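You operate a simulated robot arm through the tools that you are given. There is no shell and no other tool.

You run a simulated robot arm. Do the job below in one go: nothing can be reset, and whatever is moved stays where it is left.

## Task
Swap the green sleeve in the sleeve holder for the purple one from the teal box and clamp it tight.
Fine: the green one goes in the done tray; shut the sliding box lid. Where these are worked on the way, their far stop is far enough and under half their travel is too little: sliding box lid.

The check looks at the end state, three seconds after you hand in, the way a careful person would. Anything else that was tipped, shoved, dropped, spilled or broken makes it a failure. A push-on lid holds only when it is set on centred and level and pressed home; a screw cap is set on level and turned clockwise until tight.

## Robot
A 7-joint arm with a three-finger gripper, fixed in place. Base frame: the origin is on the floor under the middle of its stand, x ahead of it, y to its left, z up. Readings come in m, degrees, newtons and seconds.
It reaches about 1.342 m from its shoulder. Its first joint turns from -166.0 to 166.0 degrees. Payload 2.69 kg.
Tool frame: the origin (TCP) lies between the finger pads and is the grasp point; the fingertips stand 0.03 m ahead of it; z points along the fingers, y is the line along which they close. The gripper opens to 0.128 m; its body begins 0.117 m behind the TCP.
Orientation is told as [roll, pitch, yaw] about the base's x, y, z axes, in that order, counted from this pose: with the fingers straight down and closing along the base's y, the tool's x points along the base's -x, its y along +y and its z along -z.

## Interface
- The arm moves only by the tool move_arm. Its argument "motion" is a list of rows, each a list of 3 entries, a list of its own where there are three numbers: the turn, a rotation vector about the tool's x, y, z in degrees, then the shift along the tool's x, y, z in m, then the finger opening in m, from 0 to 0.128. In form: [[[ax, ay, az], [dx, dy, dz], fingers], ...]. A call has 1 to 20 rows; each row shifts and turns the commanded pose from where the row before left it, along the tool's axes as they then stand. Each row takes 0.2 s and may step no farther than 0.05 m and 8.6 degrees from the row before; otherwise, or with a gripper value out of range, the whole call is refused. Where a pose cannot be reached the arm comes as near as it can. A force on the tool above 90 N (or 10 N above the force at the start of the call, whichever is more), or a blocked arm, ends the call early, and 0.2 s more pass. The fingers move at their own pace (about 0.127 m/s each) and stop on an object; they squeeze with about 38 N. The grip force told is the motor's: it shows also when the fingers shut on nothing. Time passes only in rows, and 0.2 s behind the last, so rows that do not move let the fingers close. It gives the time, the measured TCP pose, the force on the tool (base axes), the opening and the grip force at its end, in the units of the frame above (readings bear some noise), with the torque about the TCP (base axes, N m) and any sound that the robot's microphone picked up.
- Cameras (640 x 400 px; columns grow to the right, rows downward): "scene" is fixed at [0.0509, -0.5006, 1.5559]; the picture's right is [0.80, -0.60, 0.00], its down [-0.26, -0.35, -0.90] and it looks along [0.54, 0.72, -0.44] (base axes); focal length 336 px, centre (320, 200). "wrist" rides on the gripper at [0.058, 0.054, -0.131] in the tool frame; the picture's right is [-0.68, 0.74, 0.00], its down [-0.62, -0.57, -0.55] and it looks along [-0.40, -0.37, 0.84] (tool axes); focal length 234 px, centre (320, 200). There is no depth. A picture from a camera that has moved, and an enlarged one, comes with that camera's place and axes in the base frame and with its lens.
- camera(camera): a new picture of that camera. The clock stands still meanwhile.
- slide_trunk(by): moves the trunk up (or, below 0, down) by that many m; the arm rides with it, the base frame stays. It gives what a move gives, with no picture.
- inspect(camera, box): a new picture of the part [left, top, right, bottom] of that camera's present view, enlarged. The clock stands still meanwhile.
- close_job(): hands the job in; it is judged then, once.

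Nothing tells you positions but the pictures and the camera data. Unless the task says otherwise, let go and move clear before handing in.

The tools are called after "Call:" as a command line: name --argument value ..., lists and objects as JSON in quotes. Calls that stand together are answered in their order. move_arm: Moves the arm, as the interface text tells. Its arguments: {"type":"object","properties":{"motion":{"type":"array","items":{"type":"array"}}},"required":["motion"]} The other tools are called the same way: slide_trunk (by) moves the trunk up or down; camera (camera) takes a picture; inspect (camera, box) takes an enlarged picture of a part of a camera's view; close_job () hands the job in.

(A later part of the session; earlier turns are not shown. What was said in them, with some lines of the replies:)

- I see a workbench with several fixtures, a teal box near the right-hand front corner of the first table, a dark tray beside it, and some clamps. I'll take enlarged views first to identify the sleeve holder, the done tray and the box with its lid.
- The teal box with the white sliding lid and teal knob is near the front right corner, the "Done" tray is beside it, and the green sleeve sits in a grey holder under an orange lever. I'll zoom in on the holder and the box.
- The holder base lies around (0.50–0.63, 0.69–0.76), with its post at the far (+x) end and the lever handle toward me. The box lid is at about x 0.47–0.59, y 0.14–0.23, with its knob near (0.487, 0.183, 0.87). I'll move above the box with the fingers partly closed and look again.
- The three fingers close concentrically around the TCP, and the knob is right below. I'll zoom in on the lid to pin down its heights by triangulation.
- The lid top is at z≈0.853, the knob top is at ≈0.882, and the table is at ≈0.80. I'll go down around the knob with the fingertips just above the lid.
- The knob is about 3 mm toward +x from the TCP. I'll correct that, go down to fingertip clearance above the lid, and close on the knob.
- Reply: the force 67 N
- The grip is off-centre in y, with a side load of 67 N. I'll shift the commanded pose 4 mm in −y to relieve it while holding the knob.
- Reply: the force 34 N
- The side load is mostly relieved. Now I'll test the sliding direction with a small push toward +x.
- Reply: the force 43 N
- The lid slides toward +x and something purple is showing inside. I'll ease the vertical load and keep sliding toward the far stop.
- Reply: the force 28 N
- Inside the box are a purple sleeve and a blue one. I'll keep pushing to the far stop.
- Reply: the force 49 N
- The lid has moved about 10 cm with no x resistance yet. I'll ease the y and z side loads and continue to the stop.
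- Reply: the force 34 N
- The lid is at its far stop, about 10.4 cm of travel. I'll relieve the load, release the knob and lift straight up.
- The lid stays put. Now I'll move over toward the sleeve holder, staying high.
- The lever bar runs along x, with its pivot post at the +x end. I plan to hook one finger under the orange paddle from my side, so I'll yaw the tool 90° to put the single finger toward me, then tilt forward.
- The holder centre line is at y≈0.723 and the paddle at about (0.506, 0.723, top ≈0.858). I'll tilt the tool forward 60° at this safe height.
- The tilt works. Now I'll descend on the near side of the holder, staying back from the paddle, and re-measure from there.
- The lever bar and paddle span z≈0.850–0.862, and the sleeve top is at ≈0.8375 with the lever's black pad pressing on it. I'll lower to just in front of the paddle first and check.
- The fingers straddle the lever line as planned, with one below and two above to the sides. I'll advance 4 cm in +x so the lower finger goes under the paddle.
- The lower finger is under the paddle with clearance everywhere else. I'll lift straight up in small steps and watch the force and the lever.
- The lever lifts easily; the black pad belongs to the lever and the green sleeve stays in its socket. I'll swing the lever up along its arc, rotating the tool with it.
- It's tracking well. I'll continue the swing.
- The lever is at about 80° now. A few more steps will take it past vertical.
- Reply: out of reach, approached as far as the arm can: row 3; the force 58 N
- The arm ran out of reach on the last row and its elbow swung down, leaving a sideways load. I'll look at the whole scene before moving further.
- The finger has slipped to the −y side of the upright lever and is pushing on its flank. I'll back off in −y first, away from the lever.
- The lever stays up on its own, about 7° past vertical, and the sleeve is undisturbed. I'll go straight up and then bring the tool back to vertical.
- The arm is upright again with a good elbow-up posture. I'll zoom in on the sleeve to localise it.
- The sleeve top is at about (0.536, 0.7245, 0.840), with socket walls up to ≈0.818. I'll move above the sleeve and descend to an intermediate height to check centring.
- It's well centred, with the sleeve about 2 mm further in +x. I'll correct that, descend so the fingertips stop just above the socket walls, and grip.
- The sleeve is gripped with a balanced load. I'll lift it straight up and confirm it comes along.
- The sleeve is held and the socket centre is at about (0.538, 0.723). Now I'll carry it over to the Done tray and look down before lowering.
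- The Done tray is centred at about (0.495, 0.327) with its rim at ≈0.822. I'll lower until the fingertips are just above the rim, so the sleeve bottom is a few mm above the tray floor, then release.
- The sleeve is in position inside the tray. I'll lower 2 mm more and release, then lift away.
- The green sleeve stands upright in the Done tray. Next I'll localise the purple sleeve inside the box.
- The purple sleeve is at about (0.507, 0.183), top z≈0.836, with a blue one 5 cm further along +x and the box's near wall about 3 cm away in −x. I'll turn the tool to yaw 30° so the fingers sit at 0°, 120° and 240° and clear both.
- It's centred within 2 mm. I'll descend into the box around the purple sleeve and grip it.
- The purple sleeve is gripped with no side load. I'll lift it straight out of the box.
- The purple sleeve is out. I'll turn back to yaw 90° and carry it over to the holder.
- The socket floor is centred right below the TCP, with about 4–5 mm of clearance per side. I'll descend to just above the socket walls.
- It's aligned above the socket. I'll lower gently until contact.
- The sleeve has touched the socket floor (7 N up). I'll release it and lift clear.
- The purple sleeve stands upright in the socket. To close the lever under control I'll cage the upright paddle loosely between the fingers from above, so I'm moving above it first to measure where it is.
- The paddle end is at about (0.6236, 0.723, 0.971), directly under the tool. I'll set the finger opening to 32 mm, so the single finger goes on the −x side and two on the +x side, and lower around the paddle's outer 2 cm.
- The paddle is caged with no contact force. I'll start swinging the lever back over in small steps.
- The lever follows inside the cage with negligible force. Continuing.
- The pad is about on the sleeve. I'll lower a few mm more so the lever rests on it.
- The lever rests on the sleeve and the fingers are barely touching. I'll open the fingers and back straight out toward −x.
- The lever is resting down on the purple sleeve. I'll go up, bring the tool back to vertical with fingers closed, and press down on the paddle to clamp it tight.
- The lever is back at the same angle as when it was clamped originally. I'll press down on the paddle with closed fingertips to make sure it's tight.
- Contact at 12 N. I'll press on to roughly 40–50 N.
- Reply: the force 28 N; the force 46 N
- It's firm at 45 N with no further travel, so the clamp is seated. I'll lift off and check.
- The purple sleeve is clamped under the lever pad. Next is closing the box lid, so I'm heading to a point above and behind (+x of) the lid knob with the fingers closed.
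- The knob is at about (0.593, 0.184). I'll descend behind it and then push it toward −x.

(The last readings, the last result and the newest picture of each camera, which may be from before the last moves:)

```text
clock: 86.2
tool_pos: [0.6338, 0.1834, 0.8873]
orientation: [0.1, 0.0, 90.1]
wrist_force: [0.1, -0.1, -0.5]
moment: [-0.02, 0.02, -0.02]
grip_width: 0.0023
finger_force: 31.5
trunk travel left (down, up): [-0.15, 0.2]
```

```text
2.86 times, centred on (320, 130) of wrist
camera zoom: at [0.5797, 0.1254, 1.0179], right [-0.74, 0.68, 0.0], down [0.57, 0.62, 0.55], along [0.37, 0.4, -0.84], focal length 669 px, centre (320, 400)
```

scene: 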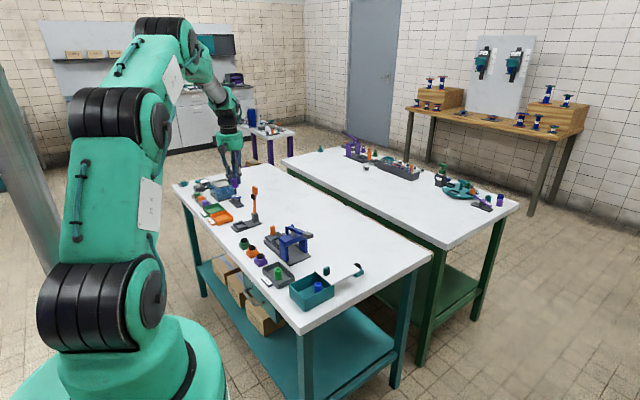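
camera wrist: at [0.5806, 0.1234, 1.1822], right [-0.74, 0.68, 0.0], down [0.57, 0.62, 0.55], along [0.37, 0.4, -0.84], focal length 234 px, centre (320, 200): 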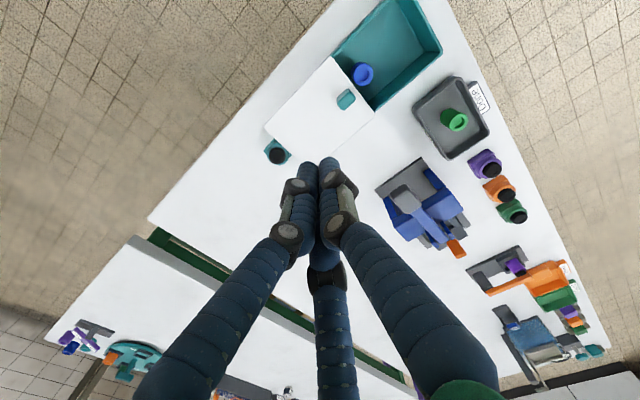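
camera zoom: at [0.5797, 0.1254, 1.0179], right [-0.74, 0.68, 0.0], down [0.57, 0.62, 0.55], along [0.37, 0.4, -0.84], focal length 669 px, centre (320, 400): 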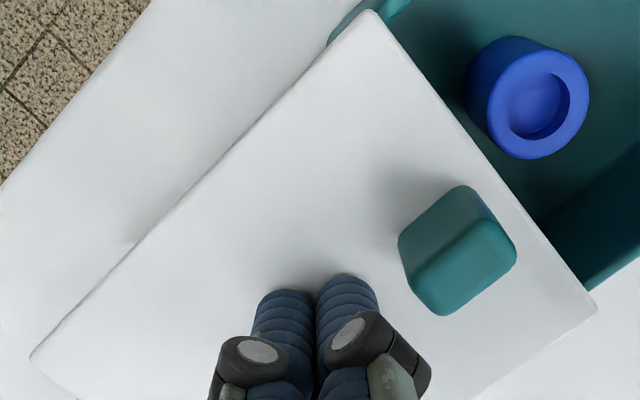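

I'll push the knob toward −x in steps.

Call:
move_arm --motion '[[[0, 0, 0], [0, 0.007, 0], 0.0], [[0, 0, 0], [0, 0.007, 0], 0.0], [[0, 0, 0], [0, 0.007, 0], 0.0], [[0, 0, 0], [0, 0.009, 0], 0.0], [[0, 0, 0], [0, 0.01, 0], 0.0], [[0, 0, 0], [0, 0.01, 0], 0.0], [[0, 0, 0], [0, 0, 0], 0.0]]'

Call:
inspect --camera "scene" --box '[270, 220, 366, 310]'

Call:
inspect --camera "wrist" --box '[240, 60, 400, 200]'

```text
clock: 87.8
tool_pos: [0.5824, 0.1828, 0.8875]
orientation: [0.0, 0.0, 90.0]
wrist_force: [-0.4, 0.3, 1.1]
moment: [-0.05, 0.02, 0.01]
grip_width: 0.0062
finger_force: 31.6
trunk travel left (down, up): [-0.15, 0.2]
```

```text
4.44 times, centred on (318, 265) of scene
camera zoom: at [0.0509, -0.5006, 1.5559], right [0.8, -0.6, 0.0], down [-0.26, -0.35, -0.9], along [0.54, 0.72, -0.44], focal length 1494 px, centre (329, -89)
```

zoom: 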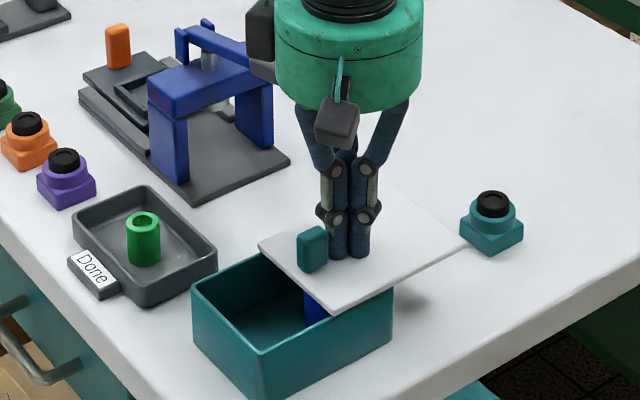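

```text
2.86 times, centred on (320, 130) of wrist
camera zoom: at [0.5293, 0.1253, 1.0173], right [-0.74, 0.68, 0.0], down [0.57, 0.62, 0.55], along [0.37, 0.4, -0.84], focal length 669 px, centre (320, 400)
```

zoom: 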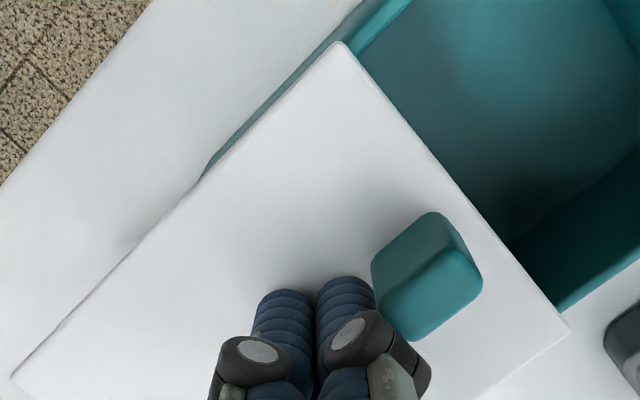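

The lid is sliding closed smoothly. Continuing to the end stop.

Call:
move_arm --motion '[[[0, 0, 0], [0, 0.01, 0], 0.0], [[0, 0, 0], [0, 0.01, 0], 0.0], [[0, 0, 0], [0, 0.01, 0], 0.0], [[0, 0, 0], [0, 0.01, 0], 0.0], [[0, 0, 0], [0, 0.01, 0], 0.0], [[0, 0, 0], [0, 0, 0], 0.0]]'

Call:
inspect --camera "scene" --box '[270, 220, 366, 310]'

```text
clock: 89.2
tool_pos: [0.5337, 0.1833, 0.8863]
orientation: [0.0, 0.0, 90.0]
wrist_force: [-0.4, 0.0, 0.2]
moment: [0.04, 0.02, -0.01]
grip_width: 0.0017
finger_force: 31.5
trunk travel left (down, up): [-0.15, 0.2]
```

```text
4.44 times, centred on (318, 265) of scene
camera zoom: at [0.0509, -0.5006, 1.5559], right [0.8, -0.6, 0.0], down [-0.26, -0.35, -0.9], along [0.54, 0.72, -0.44], focal length 1494 px, centre (329, -89)
```

zoom: 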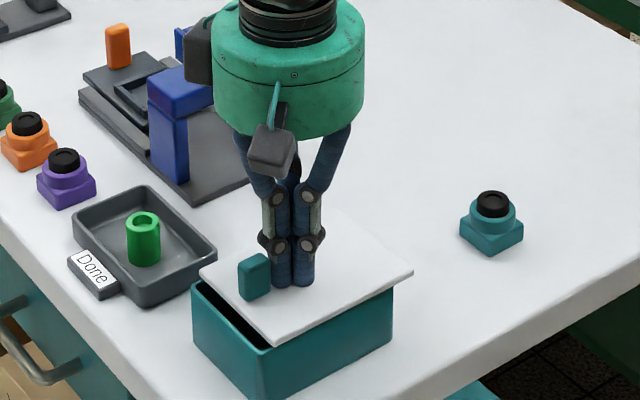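

Call:
move_arm --motion '[[[0, 0, 0], [0, 0.004, 0], 0.0], [[0, 0, 0], [0, 0.004, 0], 0.0], [[0, 0, 0], [0, 0.004, 0], 0.0], [[0, 0, 0], [0, 0.002, 0], 0.0], [[0, 0, 0], [0, 0, 0], 0.0]]'

Call:
inspect --camera "scene" --box '[270, 240, 350, 310]'

```text
clock: 90.4
tool_pos: [0.5208, 0.1839, 0.8861]
orientation: [0.0, 0.0, 90.0]
wrist_force: [2.6, 0.3, 0.0]
moment: [0.02, 0.0, -0.03]
grip_width: 0.002
finger_force: 31.5
trunk travel left (down, up): [-0.15, 0.2]
```

```text
5.71 times, centred on (310, 275) of scene
camera zoom: at [0.0509, -0.5006, 1.5559], right [0.8, -0.6, 0.0], down [-0.26, -0.35, -0.9], along [0.54, 0.72, -0.44], focal length 1921 px, centre (377, -229)
```

zoom: 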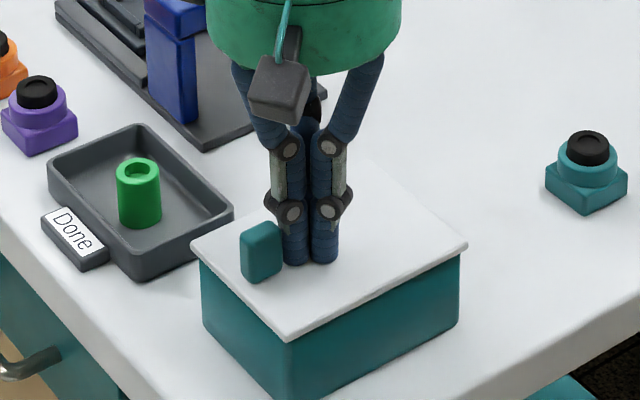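

The lid corners match the original closed position. I'll push gently to confirm the stop.

Call:
move_arm --motion '[[[0, 0, 0], [0, 0.001, 0], 0.0], [[0, 0, 0], [0, 0.001, 0], 0.0], [[0, 0, 0], [0, 0.001, 0], 0.0], [[0, 0, 0], [0, 0, 0], 0.0]]'

```text
clock: 91.4
tool_pos: [0.5177, 0.184, 0.8871]
orientation: [-0.2, -0.1, 89.9]
wrist_force: [18.3, -1.1, 3.3]
moment: [0.0, 0.16, 0.01]
grip_width: 0.0021
finger_force: 31.1
trunk travel left (down, up): [-0.15, 0.2]
```

The stop is confirmed at 18 N. I'll back off in +x and then go up clear.

Call:
move_arm --motion '[[[0, 0, 0], [0, 0.001, 0], 0.0], [[0, 0, 0], [0, -0.004, 0], 0.0], [[0, 0, 0], [0, -0.01, 0], 0.0], [[0, 0, 0], [0, -0.008, 0], 0.0], [[0, 0, 0], [0, 0, -0.03], 0.0], [[0, 0, 0], [0, 0, -0.05], 0.0], [[0, 0, 0], [0, 0, -0.05], 0.0], [[0, 0, 0], [0, 0, -0.05], 0.0], [[0, 0, 0], [0, 0, -0.05], 0.0], [[0, 0, 0], [0, 0, 0], 0.0]]'

Call:
camera --camera "scene"

Call:
inspect --camera "scene" --box '[255, 250, 351, 320]'

Call:
camera --camera "wrist"

```text
clock: 93.6
tool_pos: [0.5363, 0.1838, 1.1195]
orientation: [0.0, 0.0, 89.9]
wrist_force: [-0.9, -1.2, 1.6]
moment: [0.03, -0.05, 0.02]
grip_width: 0.0023
finger_force: 31.5
trunk travel left (down, up): [-0.15, 0.2]
```

```text
taken
```

scene: 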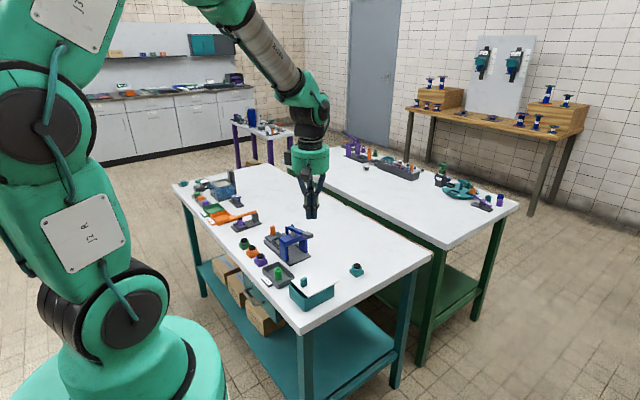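

```text
5.71 times, centred on (303, 285) of scene
camera zoom: at [0.0509, -0.5006, 1.5559], right [0.8, -0.6, 0.0], down [-0.26, -0.35, -0.9], along [0.54, 0.72, -0.44], focal length 1921 px, centre (417, -286)
```

zoom: 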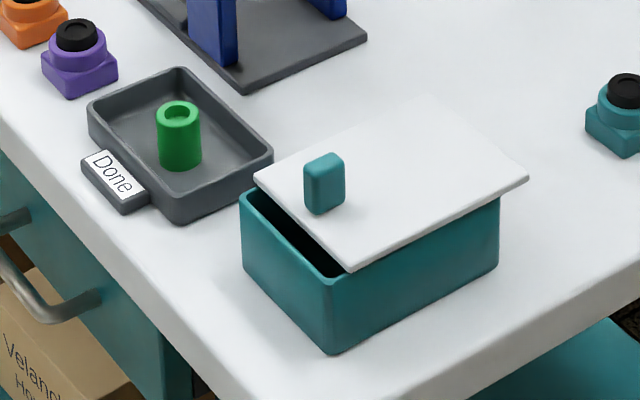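

```text
taken
camera wrist: at [0.4816, 0.1258, 1.2487], right [-0.74, 0.68, 0.0], down [0.57, 0.62, 0.55], along [0.37, 0.4, -0.84], focal length 234 px, centre (320, 200)
```

wrist: 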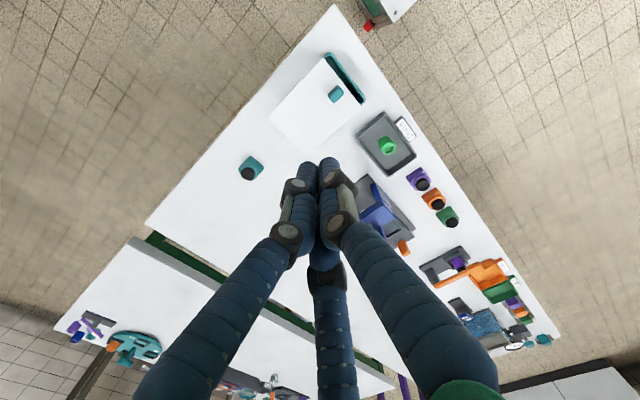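

The lid followed back about 13 mm when I retreated, so it rebounded off its soft stop. I'll redo the close with only a light push at the end and a very slow retreat.

Call:
move_arm --motion '[[[0, 0, 0], [0, -0.018, 0], 0.0], [[0, 0, 0], [0, 0, 0.05], 0.0], [[0, 0, 0], [0, 0, 0.05], 0.0], [[0, 0, 0], [0, 0, 0.05], 0.0], [[0, 0, 0], [0, 0, 0.045], 0.0], [[0, 0, 0], [0, 0, 0.025], 0.0], [[0, 0, 0], [0, 0, 0.0125], 0.0], [[0, 0, 0], [0, 0, 0], 0.0]]'

Call:
inspect --camera "scene" --box '[265, 235, 355, 315]'

Call:
inspect --camera "wrist" --box '[240, 60, 400, 200]'

```text
clock: 95.4
tool_pos: [0.5565, 0.1839, 0.8874]
orientation: [-0.3, -0.1, 90.0]
wrist_force: [0.7, -9.1, 34.9]
moment: [-0.32, -0.01, 0.13]
grip_width: 0.0056
finger_force: 31.2
trunk travel left (down, up): [-0.15, 0.2]
```

```text
5.00 times, centred on (310, 275) of scene
camera zoom: at [0.0509, -0.5006, 1.5559], right [0.8, -0.6, 0.0], down [-0.26, -0.35, -0.9], along [0.54, 0.72, -0.44], focal length 1681 px, centre (370, -175)
```

zoom: 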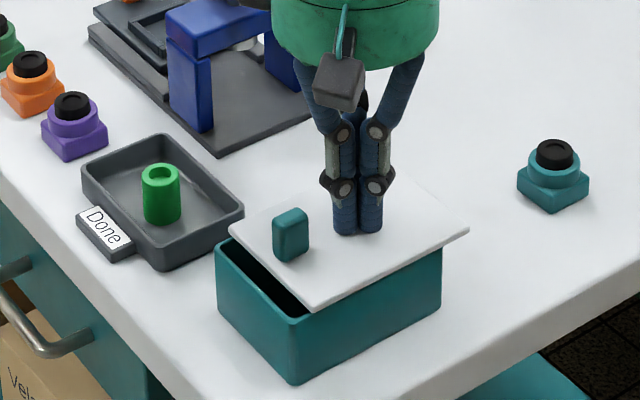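

```text
2.86 times, centred on (320, 130) of wrist
camera zoom: at [0.5013, 0.1248, 1.0167], right [-0.74, 0.68, 0.0], down [0.56, 0.62, 0.55], along [0.37, 0.41, -0.83], focal length 669 px, centre (320, 400)
```

zoom: 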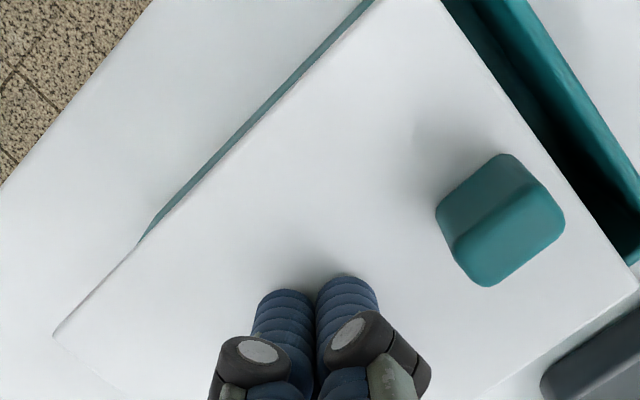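

The fingertips are lightly pressing the lid top (35 N), and friction from that also explains the earlier drag. I'll raise 6 mm so only the knob is touched, then push.

Call:
move_arm --motion '[[[0, 0, 0], [0, 0, -0.003], 0.0], [[0, 0, 0], [0, 0, -0.004], 0.0], [[0, 0, 0], [0, 0, 0], 0.0]]'

```text
clock: 96.2
tool_pos: [0.5547, 0.183, 0.8898]
orientation: [0.2, 0.0, 90.1]
wrist_force: [0.4, 1.0, -0.7]
moment: [0.02, -0.03, 0.02]
grip_width: 0.002
finger_force: 31.0
trunk travel left (down, up): [-0.15, 0.2]
```

Call:
move_arm --motion '[[[0, 0, 0], [0, 0.008, 0], 0.0], [[0, 0, 0], [0, 0.008, 0], 0.0], [[0, 0, 0], [0, 0.004, 0], 0.0], [[0, 0, 0], [0, 0.004, 0], 0.0], [[0, 0, 0], [0, 0.004, 0], 0.0], [[0, 0, 0], [0, 0.002, 0], 0.0], [[0, 0, 0], [0, 0.002, 0], 0.0], [[0, 0, 0], [0, 0.001, 0], 0.0], [[0, 0, 0], [0, 0, 0], 0.0]]'

Call:
inspect --camera "scene" --box '[255, 250, 351, 320]'

```text
clock: 98.2
tool_pos: [0.5227, 0.1827, 0.8911]
orientation: [0.1, 0.0, 90.0]
wrist_force: [0.5, 0.0, -0.8]
moment: [-0.01, 0.0, 0.05]
grip_width: 0.0023
finger_force: 31.6
trunk travel left (down, up): [-0.15, 0.2]
```

```text
5.71 times, centred on (303, 285) of scene
camera zoom: at [0.0509, -0.5006, 1.5559], right [0.8, -0.6, 0.0], down [-0.26, -0.35, -0.9], along [0.54, 0.72, -0.44], focal length 1921 px, centre (417, -286)
```

zoom: 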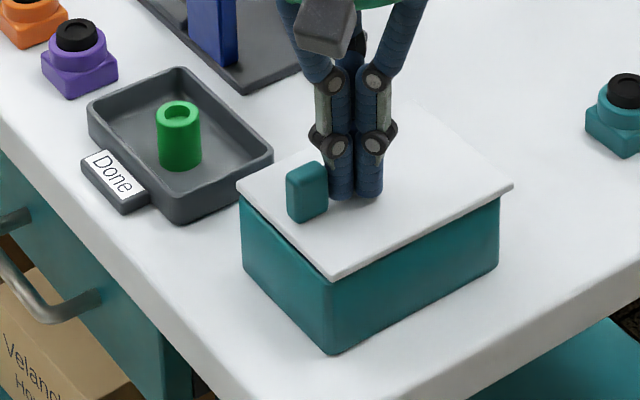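

About 3 mm remain. I'll push on in 1 mm steps.

Call:
move_arm --motion '[[[0, 0, 0], [0, 0.001, 0], 0.0], [[0, 0, 0], [0, 0.001, 0], 0.0], [[0, 0, 0], [0, 0.001, 0], 0.0], [[0, 0, 0], [0, 0, 0], 0.0]]'

Call:
inspect --camera "scene" --box '[255, 250, 351, 320]'

```text
clock: 99.2
tool_pos: [0.5209, 0.1826, 0.8918]
orientation: [0.0, 0.0, 90.0]
wrist_force: [-0.4, 0.0, 0.5]
moment: [-0.02, -0.01, -0.01]
grip_width: 0.0021
finger_force: 31.2
trunk travel left (down, up): [-0.15, 0.2]
```

```text
5.71 times, centred on (303, 285) of scene
camera zoom: at [0.0509, -0.5006, 1.5559], right [0.8, -0.6, 0.0], down [-0.26, -0.35, -0.9], along [0.54, 0.72, -0.44], focal length 1921 px, centre (417, -286)
```

zoom: 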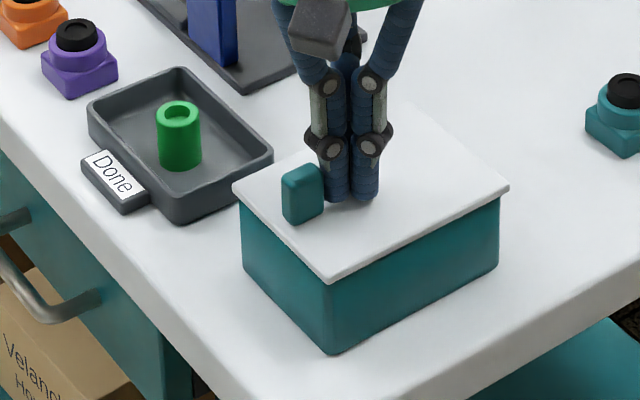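

Call:
move_arm --motion '[[[0, 0, 0], [0, 0.0007, 0], 0.0], [[0, 0, 0], [0, 0.0007, 0], 0.0], [[0, 0, 0], [0, 0, 0], 0.0]]'

```text
clock: 100.0
tool_pos: [0.5195, 0.184, 0.8919]
orientation: [0.0, 0.0, 90.0]
wrist_force: [2.4, -0.1, -0.4]
moment: [-0.02, -0.01, -0.01]
grip_width: 0.002
finger_force: 31.5
trunk travel left (down, up): [-0.15, 0.2]
```

It's at the stop with a light 2.4 N. Now I'll retreat very slowly in +x, with no contact on the lid top.

Call:
move_arm --motion '[[[0, 0, 0], [0, 0, 0], 0.0], [[0, 0, 0], [0, -0.0004, 0], 0.0], [[0, 0, 0], [0, -0.0004, 0], 0.0], [[0, 0, 0], [0, -0.0006, 0], 0.0], [[0, 0, 0], [0, -0.001, 0], 0.0], [[0, 0, 0], [0, -0.002, 0], 0.0], [[0, 0, 0], [0, -0.004, 0], 0.0], [[0, 0, 0], [0, -0.006, 0], 0.0], [[0, 0, 0], [0, 0, 0], 0.0]]'

Call:
inspect --camera "scene" --box '[255, 250, 351, 320]'

```text
clock: 102.0
tool_pos: [0.5341, 0.1828, 0.8916]
orientation: [0.0, -0.1, 90.0]
wrist_force: [-0.5, 0.1, -0.1]
moment: [0.03, 0.03, -0.01]
grip_width: 0.0021
finger_force: 31.6
trunk travel left (down, up): [-0.15, 0.2]
```

```text
5.71 times, centred on (303, 285) of scene
camera zoom: at [0.0509, -0.5006, 1.5559], right [0.8, -0.6, 0.0], down [-0.26, -0.35, -0.9], along [0.54, 0.72, -0.44], focal length 1921 px, centre (417, -286)
```

zoom: 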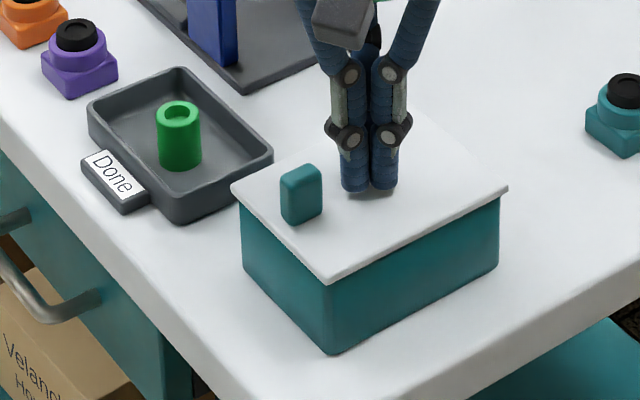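

The lid stayed fully shut, its corners exactly as at the start. I'll lift straight up and do a final check of everything.

Call:
move_arm --motion '[[[0, 0, 0], [0, 0, -0.02], 0.0], [[0, 0, 0], [0, 0, -0.04], 0.0], [[0, 0, 0], [0, 0, -0.05], 0.0], [[0, 0, 0], [0, 0, -0.05], 0.0], [[0, 0, 0], [0, 0, -0.05], 0.0], [[0, 0, 0], [0, 0, -0.04], 0.0], [[0, 0, 0], [0, 0, 0], 0.0]]'

Call:
inspect --camera "scene" --box '[220, 210, 380, 310]'

Call:
inspect --camera "scene" --box '[170, 150, 290, 235]'

Call:
camera --camera "wrist"

```text
clock: 103.6
tool_pos: [0.5326, 0.1817, 1.1415]
orientation: [0.1, -0.1, 90.0]
wrist_force: [-0.6, 0.0, 0.3]
moment: [0.01, -0.02, 0.03]
grip_width: 0.0023
finger_force: 31.1
trunk travel left (down, up): [-0.15, 0.2]
```

```text
4.00 times, centred on (300, 260) of scene
camera zoom: at [0.0509, -0.5006, 1.5559], right [0.8, -0.6, 0.0], down [-0.26, -0.35, -0.9], along [0.54, 0.72, -0.44], focal length 1345 px, centre (400, -40)
```

zoom: 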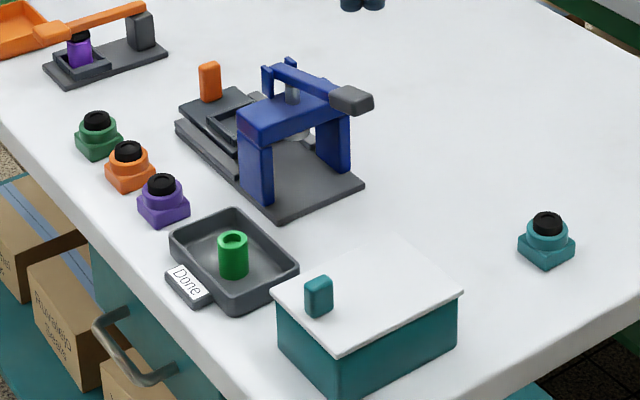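

```text
4.71 times, centred on (230, 192) of scene
camera zoom: at [0.0509, -0.5006, 1.5559], right [0.8, -0.6, 0.0], down [-0.26, -0.35, -0.9], along [0.54, 0.72, -0.44], focal length 1582 px, centre (744, 235)
```

zoom: 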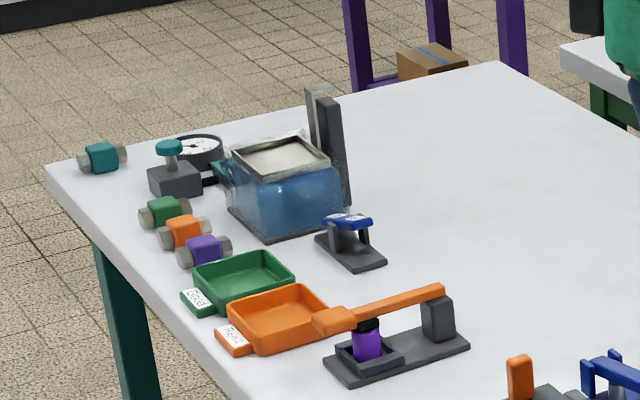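

```text
taken
camera wrist: at [0.4776, 0.1235, 1.2724], right [-0.74, 0.68, 0.0], down [0.57, 0.62, 0.55], along [0.37, 0.4, -0.84], focal length 234 px, centre (320, 200)
```

wrist: 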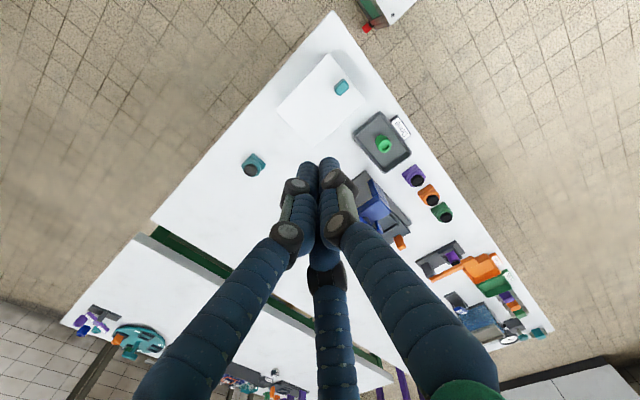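

Final state: the purple sleeve is seated and clamped in the holder, and the green sleeve stands in the Done tray. The lid is fully shut, nothing else has moved, and the arm is clear, so I'm handing in.

Call:
close_job

```text
The job is handed in.
```

The swap is done and handed in. In the last pictures before hand-in:

- **Purple sleeve:** it is upright in the holder with the lever pad on it. I pressed the lever down to about 45 N. It moved no further and sits at the same angle as when the green one was clamped.
- **Green sleeve:** it is standing upright in the Done tray.
- **Box lid:** it is fully shut, with its corners back where they were at the start. After my first close, the lid slid back open about 13 mm as I backed away. I closed it again more gently, and it stayed shut.
- **Everything else:** the parts I compared on the first bench, including the blue rocker, the Good tray and the teal block, are where they were. The blue sleeve was left inside the teal box.

While opening the clamp, the arm ran out of reach. One finger pressed sideways on the upright lever at about 58 N before I backed it off. The lever and the green sleeve showed no sign of it afterwards.
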